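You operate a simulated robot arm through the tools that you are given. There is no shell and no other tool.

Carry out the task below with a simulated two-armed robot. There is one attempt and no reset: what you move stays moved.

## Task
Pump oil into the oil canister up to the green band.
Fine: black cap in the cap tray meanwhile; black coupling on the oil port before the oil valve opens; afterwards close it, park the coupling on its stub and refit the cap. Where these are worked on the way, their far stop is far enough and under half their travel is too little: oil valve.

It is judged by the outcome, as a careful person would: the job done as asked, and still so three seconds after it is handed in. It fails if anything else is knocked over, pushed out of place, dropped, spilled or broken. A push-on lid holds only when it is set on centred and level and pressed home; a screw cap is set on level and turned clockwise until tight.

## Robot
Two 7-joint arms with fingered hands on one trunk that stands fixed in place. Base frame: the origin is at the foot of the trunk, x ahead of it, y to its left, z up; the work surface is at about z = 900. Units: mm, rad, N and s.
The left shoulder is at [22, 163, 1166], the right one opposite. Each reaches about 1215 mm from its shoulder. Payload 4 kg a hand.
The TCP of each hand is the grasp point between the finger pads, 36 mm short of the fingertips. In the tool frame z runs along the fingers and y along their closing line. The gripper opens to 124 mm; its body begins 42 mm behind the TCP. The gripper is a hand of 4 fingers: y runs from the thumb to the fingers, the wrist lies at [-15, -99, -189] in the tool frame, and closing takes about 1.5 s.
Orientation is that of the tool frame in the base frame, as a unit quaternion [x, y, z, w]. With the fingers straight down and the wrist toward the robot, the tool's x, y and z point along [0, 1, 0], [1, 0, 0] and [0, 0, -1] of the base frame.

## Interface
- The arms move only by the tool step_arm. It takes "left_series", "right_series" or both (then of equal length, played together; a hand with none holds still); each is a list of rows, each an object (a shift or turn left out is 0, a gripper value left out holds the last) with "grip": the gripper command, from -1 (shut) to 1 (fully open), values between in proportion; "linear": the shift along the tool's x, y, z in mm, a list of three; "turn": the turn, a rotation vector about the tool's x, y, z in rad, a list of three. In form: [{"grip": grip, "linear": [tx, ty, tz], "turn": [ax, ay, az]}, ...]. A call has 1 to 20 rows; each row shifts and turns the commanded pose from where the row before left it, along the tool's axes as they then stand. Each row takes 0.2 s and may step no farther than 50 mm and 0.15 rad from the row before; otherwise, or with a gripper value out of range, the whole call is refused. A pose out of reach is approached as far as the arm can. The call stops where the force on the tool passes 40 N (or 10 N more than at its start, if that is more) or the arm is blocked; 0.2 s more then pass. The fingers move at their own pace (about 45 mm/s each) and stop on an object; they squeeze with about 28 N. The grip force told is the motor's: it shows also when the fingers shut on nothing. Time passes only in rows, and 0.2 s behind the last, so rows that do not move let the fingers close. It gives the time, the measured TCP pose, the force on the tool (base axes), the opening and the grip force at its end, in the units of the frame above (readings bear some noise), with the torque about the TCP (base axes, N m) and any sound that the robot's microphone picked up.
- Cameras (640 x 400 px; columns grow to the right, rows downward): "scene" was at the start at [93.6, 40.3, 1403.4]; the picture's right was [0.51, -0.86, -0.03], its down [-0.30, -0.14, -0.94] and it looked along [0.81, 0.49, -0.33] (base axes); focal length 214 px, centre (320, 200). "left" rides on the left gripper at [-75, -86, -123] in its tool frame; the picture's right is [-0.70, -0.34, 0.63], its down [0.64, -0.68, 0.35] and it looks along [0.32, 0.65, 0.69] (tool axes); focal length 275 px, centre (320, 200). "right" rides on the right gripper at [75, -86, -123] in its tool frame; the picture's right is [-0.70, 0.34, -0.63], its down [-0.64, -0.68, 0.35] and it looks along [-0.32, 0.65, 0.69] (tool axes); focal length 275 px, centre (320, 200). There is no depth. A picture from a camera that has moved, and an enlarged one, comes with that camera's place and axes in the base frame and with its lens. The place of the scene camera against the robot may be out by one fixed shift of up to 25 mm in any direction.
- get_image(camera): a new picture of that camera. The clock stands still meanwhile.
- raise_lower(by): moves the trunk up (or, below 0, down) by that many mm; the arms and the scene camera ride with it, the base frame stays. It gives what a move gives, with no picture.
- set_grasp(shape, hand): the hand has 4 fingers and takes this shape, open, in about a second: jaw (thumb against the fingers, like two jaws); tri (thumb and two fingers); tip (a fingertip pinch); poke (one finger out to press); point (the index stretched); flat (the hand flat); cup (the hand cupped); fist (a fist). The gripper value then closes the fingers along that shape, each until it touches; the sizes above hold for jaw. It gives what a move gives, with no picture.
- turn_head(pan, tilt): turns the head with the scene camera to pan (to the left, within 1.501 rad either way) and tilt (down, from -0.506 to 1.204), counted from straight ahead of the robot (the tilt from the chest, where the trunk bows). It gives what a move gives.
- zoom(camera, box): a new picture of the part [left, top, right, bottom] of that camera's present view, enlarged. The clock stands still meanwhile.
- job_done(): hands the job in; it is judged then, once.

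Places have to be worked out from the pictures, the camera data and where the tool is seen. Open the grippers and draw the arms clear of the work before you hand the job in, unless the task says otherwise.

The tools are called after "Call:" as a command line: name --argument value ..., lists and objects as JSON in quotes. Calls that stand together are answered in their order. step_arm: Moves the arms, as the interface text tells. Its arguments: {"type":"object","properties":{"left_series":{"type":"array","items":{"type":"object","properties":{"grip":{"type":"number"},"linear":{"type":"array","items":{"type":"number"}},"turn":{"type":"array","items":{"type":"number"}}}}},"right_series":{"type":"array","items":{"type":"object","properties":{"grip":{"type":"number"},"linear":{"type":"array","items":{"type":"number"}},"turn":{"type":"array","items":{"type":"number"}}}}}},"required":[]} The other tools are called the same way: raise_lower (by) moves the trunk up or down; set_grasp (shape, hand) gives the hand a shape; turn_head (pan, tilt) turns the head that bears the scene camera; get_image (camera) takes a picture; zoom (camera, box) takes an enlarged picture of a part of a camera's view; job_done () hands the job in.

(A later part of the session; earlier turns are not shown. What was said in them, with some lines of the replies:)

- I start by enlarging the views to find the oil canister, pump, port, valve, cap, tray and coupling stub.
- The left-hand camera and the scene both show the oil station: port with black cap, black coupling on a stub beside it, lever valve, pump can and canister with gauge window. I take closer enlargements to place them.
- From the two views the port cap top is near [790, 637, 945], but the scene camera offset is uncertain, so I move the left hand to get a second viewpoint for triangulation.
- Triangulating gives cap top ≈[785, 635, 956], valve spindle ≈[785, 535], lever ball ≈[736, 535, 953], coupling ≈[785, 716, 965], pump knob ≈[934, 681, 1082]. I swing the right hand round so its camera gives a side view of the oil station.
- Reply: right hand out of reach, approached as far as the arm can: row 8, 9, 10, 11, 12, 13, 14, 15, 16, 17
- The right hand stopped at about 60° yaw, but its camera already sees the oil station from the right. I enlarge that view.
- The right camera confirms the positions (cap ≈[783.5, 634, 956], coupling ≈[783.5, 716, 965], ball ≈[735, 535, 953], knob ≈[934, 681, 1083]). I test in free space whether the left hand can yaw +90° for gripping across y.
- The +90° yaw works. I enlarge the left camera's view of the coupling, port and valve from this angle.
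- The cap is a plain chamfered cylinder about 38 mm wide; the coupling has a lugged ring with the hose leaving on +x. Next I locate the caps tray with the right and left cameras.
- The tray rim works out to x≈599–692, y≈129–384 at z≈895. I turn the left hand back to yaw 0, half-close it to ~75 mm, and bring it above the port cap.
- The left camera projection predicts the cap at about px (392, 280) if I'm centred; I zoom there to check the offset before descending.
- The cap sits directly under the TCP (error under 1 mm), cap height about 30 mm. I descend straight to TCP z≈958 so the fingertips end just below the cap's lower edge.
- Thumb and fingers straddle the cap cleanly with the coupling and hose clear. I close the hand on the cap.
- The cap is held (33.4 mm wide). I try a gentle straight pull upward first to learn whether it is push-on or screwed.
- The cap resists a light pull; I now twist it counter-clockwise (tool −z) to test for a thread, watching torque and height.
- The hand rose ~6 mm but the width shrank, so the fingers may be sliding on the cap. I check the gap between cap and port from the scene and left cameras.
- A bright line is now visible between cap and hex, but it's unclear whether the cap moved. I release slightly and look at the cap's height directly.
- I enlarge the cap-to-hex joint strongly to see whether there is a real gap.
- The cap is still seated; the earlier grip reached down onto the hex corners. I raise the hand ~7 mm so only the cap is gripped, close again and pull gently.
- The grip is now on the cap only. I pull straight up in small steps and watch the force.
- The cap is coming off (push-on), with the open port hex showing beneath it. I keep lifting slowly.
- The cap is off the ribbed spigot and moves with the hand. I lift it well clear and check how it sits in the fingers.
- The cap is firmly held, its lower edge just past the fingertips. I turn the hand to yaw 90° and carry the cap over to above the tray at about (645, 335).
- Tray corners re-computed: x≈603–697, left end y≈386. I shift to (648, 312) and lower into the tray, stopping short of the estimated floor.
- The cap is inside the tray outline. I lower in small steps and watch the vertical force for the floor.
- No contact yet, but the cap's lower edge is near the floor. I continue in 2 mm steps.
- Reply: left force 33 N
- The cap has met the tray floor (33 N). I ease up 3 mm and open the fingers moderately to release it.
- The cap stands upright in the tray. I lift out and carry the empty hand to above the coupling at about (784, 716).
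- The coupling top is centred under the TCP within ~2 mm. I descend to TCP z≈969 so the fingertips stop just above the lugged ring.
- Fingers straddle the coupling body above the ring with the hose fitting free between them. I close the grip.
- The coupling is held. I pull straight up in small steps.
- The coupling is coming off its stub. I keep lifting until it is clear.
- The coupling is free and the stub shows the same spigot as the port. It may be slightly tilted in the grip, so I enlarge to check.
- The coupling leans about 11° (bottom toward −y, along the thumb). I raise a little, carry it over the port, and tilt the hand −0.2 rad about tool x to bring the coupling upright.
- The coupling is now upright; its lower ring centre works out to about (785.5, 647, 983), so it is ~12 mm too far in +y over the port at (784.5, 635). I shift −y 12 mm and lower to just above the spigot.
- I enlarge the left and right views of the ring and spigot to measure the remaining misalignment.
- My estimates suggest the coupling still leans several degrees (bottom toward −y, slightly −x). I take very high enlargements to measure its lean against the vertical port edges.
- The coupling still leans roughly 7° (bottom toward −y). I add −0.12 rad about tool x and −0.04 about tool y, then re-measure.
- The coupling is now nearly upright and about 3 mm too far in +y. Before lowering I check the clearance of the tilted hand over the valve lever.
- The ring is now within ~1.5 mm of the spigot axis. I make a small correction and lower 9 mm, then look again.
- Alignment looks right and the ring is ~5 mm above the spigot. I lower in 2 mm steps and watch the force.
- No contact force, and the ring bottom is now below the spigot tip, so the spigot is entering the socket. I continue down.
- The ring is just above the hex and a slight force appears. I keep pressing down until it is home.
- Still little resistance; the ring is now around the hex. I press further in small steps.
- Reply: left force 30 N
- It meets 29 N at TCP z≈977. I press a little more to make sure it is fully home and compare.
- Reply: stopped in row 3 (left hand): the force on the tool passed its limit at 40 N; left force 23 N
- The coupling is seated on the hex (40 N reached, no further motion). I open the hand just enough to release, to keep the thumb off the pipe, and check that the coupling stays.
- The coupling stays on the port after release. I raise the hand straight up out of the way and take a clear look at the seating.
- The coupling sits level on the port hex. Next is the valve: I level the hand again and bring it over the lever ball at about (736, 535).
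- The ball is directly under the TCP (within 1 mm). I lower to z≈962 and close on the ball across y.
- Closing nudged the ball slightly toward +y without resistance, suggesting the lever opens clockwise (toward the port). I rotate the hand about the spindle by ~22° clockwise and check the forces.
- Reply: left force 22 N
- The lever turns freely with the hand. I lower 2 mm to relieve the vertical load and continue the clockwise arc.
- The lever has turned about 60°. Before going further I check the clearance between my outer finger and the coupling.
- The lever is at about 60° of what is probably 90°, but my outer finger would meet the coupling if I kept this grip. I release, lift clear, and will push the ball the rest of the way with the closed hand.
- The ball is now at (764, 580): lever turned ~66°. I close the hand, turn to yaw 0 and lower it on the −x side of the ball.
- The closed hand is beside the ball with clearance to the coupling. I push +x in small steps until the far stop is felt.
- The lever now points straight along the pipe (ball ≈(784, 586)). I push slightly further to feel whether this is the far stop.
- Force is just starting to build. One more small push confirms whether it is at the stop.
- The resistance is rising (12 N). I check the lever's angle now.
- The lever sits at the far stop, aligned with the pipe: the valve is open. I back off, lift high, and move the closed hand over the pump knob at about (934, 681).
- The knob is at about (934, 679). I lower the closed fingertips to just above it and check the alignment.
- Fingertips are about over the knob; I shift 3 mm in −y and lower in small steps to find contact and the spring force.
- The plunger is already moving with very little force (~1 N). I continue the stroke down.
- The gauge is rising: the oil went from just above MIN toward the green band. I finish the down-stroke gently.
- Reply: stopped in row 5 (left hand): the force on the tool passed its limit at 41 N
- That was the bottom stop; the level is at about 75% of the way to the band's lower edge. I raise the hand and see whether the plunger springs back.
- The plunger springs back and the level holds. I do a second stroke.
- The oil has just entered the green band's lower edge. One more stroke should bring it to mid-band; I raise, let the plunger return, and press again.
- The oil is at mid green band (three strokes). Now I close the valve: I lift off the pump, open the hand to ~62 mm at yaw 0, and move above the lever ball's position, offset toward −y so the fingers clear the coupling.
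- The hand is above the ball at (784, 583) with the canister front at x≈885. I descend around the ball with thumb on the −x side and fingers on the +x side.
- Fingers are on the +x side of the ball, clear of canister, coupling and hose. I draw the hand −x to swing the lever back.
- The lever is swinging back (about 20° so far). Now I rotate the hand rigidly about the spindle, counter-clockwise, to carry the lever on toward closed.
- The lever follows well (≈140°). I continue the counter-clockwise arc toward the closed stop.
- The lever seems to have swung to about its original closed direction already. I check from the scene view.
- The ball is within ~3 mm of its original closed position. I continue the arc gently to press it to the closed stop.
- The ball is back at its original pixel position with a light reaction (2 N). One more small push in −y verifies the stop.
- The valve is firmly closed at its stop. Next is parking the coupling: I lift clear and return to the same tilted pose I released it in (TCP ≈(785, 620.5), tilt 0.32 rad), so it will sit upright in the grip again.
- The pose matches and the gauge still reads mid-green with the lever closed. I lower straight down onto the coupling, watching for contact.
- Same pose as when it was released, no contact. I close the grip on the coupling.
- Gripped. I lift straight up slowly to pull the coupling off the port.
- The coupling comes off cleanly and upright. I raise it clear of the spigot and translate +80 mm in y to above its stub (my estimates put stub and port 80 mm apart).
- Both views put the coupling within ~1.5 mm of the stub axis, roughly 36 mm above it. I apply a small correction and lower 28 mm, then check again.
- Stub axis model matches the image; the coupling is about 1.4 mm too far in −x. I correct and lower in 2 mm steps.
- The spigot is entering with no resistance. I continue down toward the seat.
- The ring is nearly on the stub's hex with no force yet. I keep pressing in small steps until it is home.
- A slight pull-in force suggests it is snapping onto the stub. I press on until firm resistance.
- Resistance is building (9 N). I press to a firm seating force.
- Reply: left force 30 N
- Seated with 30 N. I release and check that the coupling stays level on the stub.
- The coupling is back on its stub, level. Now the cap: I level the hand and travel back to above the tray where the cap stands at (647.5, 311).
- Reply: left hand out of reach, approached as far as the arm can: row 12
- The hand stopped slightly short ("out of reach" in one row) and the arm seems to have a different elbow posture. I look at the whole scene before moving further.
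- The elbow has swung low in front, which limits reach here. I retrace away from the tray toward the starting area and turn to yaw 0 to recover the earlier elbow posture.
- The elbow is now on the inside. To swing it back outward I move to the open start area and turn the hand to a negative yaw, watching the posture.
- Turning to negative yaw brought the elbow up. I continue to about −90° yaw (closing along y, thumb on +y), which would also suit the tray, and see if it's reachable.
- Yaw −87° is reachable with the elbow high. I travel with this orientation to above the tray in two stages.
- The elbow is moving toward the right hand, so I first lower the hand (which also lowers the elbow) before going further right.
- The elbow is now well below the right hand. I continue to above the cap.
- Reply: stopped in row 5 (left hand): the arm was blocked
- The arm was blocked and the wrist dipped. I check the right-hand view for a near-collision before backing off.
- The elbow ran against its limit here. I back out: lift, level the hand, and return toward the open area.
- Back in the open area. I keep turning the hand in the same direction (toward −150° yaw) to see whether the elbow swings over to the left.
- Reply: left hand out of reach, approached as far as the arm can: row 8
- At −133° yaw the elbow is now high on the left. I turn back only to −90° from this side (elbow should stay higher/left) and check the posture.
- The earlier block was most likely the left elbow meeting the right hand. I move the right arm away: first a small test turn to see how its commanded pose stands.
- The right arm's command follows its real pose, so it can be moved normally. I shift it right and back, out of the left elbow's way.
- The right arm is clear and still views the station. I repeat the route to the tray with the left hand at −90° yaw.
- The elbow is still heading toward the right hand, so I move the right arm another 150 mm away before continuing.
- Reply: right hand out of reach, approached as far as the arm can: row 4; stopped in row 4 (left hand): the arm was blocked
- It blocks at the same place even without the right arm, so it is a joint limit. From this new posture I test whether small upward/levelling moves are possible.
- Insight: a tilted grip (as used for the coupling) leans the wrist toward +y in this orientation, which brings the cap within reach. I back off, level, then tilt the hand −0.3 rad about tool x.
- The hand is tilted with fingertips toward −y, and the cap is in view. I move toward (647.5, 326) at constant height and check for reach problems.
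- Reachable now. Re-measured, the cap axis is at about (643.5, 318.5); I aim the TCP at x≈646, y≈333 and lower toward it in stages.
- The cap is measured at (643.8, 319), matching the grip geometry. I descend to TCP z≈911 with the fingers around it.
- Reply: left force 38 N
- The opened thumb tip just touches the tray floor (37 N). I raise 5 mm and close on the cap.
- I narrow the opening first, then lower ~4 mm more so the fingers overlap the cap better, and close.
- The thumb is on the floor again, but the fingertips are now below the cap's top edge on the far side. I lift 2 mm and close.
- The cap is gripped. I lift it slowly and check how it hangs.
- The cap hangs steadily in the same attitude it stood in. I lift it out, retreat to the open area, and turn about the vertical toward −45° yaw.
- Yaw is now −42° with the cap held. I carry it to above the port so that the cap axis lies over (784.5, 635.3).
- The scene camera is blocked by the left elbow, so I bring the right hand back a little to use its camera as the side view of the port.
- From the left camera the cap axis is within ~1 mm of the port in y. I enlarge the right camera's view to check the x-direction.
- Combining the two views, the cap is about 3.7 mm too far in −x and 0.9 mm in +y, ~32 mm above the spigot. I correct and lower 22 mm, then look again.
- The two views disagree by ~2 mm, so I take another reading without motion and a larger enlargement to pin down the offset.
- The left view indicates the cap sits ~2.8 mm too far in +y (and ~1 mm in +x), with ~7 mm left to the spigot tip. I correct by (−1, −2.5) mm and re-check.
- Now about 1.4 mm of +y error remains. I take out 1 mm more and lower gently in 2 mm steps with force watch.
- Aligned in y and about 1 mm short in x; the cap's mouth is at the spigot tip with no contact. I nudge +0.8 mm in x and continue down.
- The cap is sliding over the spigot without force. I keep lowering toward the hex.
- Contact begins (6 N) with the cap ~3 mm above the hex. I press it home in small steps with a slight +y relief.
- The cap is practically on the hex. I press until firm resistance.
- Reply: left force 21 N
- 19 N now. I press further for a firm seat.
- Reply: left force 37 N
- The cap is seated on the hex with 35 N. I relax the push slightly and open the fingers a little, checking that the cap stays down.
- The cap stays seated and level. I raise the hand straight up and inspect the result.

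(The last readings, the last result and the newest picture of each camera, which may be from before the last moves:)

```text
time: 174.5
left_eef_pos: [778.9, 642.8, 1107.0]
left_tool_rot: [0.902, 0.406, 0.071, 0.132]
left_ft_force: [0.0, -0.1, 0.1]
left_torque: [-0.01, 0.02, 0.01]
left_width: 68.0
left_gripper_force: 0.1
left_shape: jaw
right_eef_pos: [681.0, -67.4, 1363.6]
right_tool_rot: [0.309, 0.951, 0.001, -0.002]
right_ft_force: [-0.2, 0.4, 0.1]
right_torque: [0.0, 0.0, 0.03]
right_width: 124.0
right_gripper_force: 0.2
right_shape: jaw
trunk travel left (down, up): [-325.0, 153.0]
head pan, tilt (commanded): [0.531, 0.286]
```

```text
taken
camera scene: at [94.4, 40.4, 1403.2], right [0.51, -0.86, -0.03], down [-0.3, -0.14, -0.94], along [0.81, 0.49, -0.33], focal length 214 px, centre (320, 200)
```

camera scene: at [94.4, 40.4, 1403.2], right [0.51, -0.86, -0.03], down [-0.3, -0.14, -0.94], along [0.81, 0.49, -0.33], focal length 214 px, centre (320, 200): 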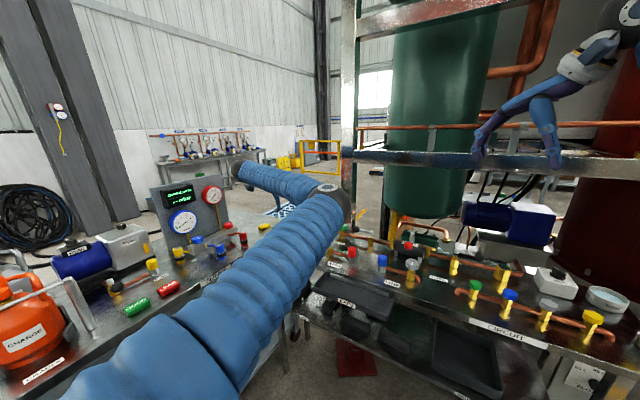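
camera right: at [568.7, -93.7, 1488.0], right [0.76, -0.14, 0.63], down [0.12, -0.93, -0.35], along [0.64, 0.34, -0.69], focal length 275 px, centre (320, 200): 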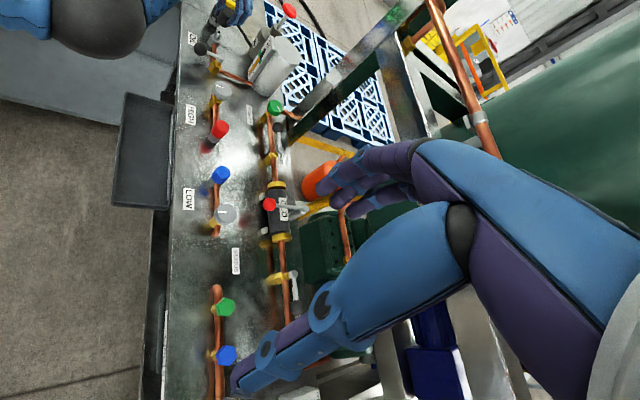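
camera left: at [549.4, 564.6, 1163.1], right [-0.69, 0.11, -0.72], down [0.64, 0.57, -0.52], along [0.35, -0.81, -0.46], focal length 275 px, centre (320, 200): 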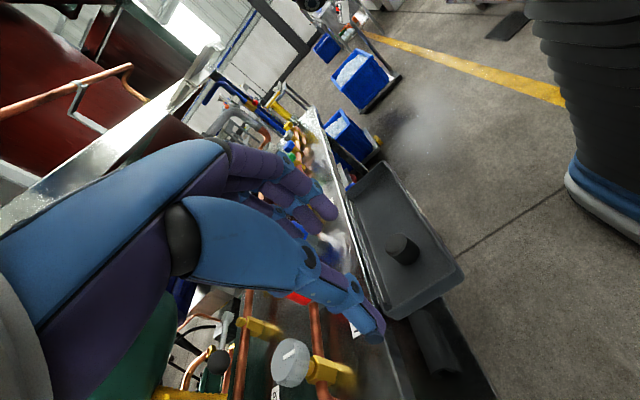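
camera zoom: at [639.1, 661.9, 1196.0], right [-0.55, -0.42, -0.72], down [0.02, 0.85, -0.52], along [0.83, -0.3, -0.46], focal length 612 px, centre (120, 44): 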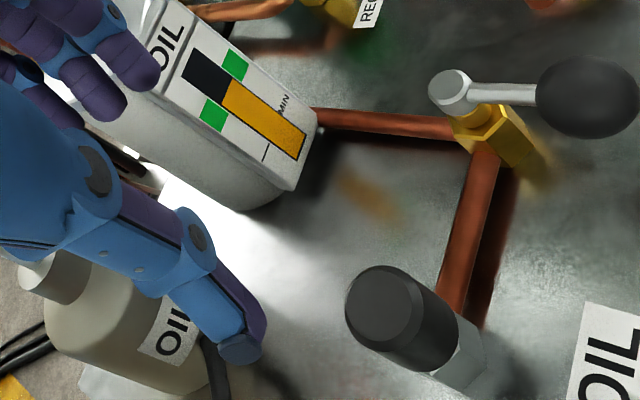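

Cap on the port, coupling on its stub, valve closed and oil at mid-green. I withdraw the left arm to the open area to get a clear comparison view.

Call:
step_arm --left_series '[{"linear": [0.7, 8.9, -28.6]}, {"linear": [-27, -12.1, -31.6]}, {"linear": [-27, -12.1, -31.6]}, {"linear": [-27, -12.1, -31.6]}, {"linear": [-27, -12.1, -31.6]}, {"linear": [-27, -12.1, -31.6]}, {"turn": [0.1, 0, 0]}, {"turn": [0.1, 0, 0]}, {"turn": [0.1, 0, 0], "grip": 1}, {"linear": [0, 0, 0], "grip": 1}]'

Call:
get_image --camera "scene"

Call:
zoom --camera "right" --box '[200, 0, 260, 50]'

```text
time: 176.7
left_eef_pos: [607.7, 607.7, 1266.7]
left_tool_rot: [0.911, 0.412, 0.009, -0.004]
left_ft_force: [0.6, -0.2, -0.4]
left_torque: [-0.01, 0.02, -0.01]
left_width: 120.4
left_gripper_force: 0.1
left_shape: jaw
right_eef_pos: [679.7, -66.8, 1364.1]
right_tool_rot: [0.309, 0.951, 0.0, -0.002]
right_ft_force: [-0.8, 0.2, -0.1]
right_torque: [0.02, 0.05, 0.01]
right_width: 123.9
right_gripper_force: 0.1
right_shape: jaw
trunk travel left (down, up): [-325.0, 153.0]
head pan, tilt (commanded): [0.531, 0.286]
```

```text
taken
camera scene: at [93.5, 40.4, 1403.4], right [0.51, -0.86, -0.03], down [-0.3, -0.14, -0.94], along [0.81, 0.49, -0.33], focal length 214 px, centre (320, 200)
```

scene: 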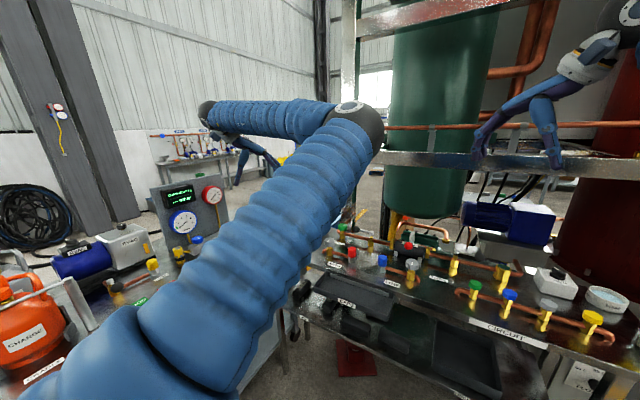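

```text
8.00 times, centred on (230, 25) of right
camera zoom: at [568.6, -92.6, 1488.1], right [0.76, -0.14, 0.63], down [0.12, -0.93, -0.35], along [0.64, 0.34, -0.69], focal length 2202 px, centre (1040, 1600)
```

zoom: 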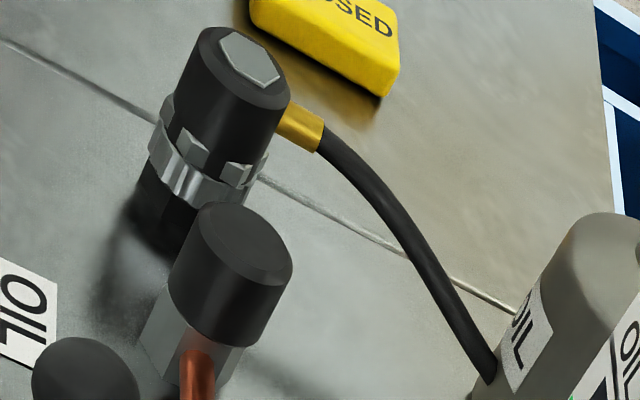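

The cap looks fully down on the hex. I swing the left arm's elbow aside (yaw toward −125°) to clear the scene camera for a final check.

Call:
step_arm --left_series '[{"turn": [0, 0, 0.14]}, {"turn": [0, 0, 0.14]}, {"turn": [0, 0, 0.14]}, {"turn": [0, 0, 0.14]}, {"turn": [0, 0, 0.14]}, {"turn": [0, 0, 0.14]}, {"turn": [0, 0, 0.14]}, {"turn": [0, 0, 0.14]}, {"turn": [0, 0, 0.14]}, {"turn": [0, 0, 0.14]}, {"linear": [0, 0, 0]}]'

Call:
get_image --camera "scene"

Call:
zoom --camera "scene" --box '[270, 195, 330, 250]'

Call:
zoom --camera "scene" --box '[280, 210, 330, 250]'

```text
time: 179.1
left_eef_pos: [610.9, 605.4, 1265.0]
left_tool_rot: [0.962, -0.273, 0.004, -0.009]
left_ft_force: [0.7, -0.7, -0.3]
left_torque: [0.03, 0.01, -0.01]
left_width: 123.6
left_gripper_force: 0.1
left_shape: jaw
right_eef_pos: [681.6, -68.7, 1363.8]
right_tool_rot: [0.309, 0.951, 0.002, -0.004]
right_ft_force: [1.1, 0.0, -0.6]
right_torque: [0.0, 0.05, -0.01]
right_width: 123.8
right_gripper_force: 0.0
right_shape: jaw
trunk travel left (down, up): [-325.0, 153.0]
head pan, tilt (commanded): [0.531, 0.286]
```

```text
taken
camera scene: at [95.3, 39.1, 1403.2], right [0.51, -0.86, -0.03], down [-0.3, -0.14, -0.94], along [0.81, 0.49, -0.33], focal length 214 px, centre (320, 200)
```

scene: 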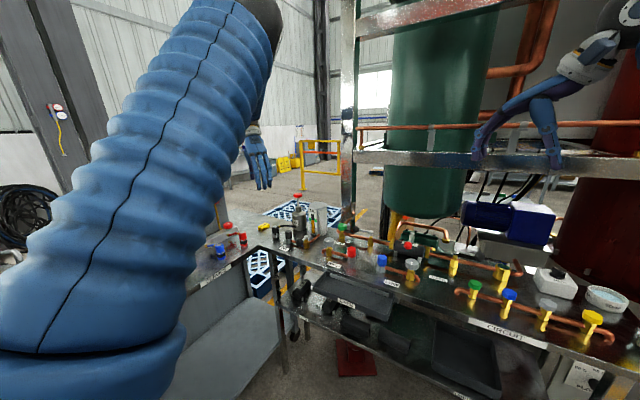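

```text
7.27 times, centred on (300, 222) of scene
camera zoom: at [95.3, 39.1, 1403.2], right [0.51, -0.86, -0.03], down [-0.3, -0.14, -0.94], along [0.81, 0.49, -0.33], focal length 1560 px, centre (466, 36)
```

zoom: 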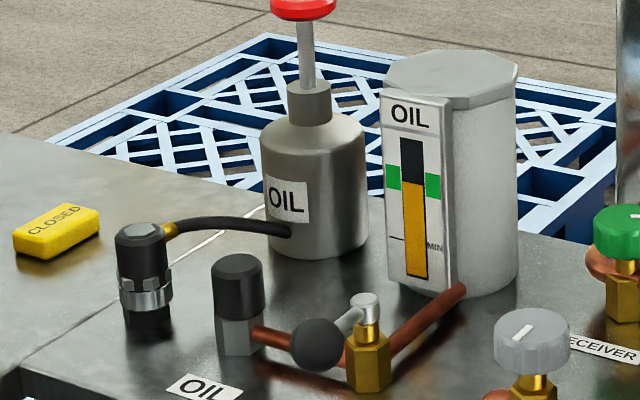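

```text
10.00 times, centred on (305, 230) of scene
camera zoom: at [95.3, 39.1, 1403.2], right [0.51, -0.86, -0.03], down [-0.3, -0.14, -0.94], along [0.81, 0.49, -0.33], focal length 2145 px, centre (470, -100)
```

zoom: 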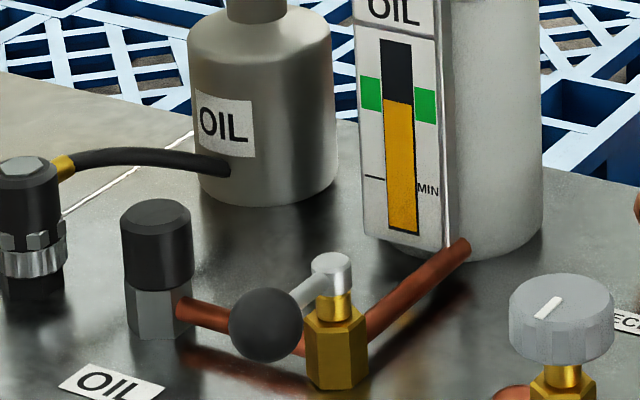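

All parts match their starting positions. I take one last very close look at the cap/hex joint and the coupling/stub joint for any gap.

Call:
zoom --camera "scene" --box '[288, 226, 304, 246]'

Call:
zoom --camera "scene" --box '[276, 222, 292, 242]'

Call:
zoom --camera "right" --box '[205, 0, 245, 50]'

```text
16.00 times, centred on (296, 236) of scene
camera zoom: at [95.3, 39.1, 1403.2], right [0.51, -0.86, -0.03], down [-0.3, -0.14, -0.94], along [0.81, 0.49, -0.33], focal length 3432 px, centre (704, -376)
```

zoom: 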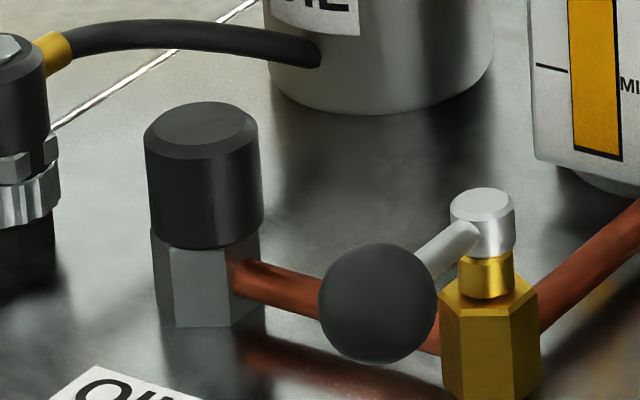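

```text
16.00 times, centred on (284, 232) of scene
camera zoom: at [95.3, 39.1, 1403.2], right [0.51, -0.86, -0.03], down [-0.3, -0.14, -0.94], along [0.81, 0.49, -0.33], focal length 3432 px, centre (896, -312)
```

zoom: 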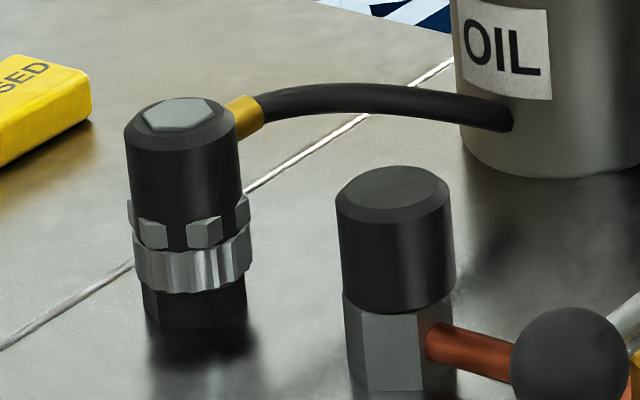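

```text
8.00 times, centred on (225, 25) of right
camera zoom: at [570.6, -94.1, 1487.0], right [0.76, -0.14, 0.63], down [0.12, -0.93, -0.35], along [0.63, 0.34, -0.69], focal length 2202 px, centre (1080, 1600)
```

zoom: 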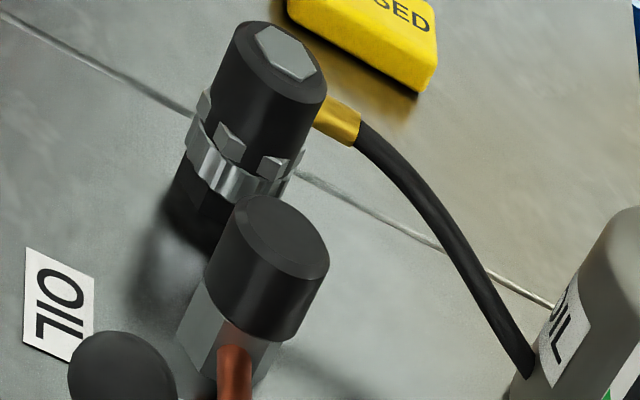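

Cap and coupling both sit flush and level, the valve is at its closed stop, and the oil reads mid green band. Both grippers are open and the arms are clear, so I hand the job in.

Call:
job_done

```text
The job is handed in.
```

The oil canister is filled to about the middle of the green band, and the job is handed in. The handover reply gave no verdict.

- **Oil level:** three pump strokes brought it from just above MIN to mid-band, and the last view shows it still there.
- **Valve:** I opened it to its far stop only after the coupling was on the oil port. It is now closed against its stop, with the lever back at its starting angle.
- **Coupling:** it is parked on its stub, level, pressed down with about 30 N.
- **Cap:** it stood in the cap tray throughout the filling. It is now back on the oil port, flush with the hex, pressed down with about 35 N. It pulled off without unscrewing, so I treated it as push-on and did not twist it tight.

The close-up views at the end show nothing else in view moved, and nothing was dropped or spilled. Two incidents along the way left no visible change:

- **Tray floor:** the thumb touched the tray floor at about 37 N while I was picking the cap up.
- **Left arm:** it reached its limits on the way to the tray, so I repositioned both arms to reach the cap.

Both grippers are open and the arms are clear of the work.
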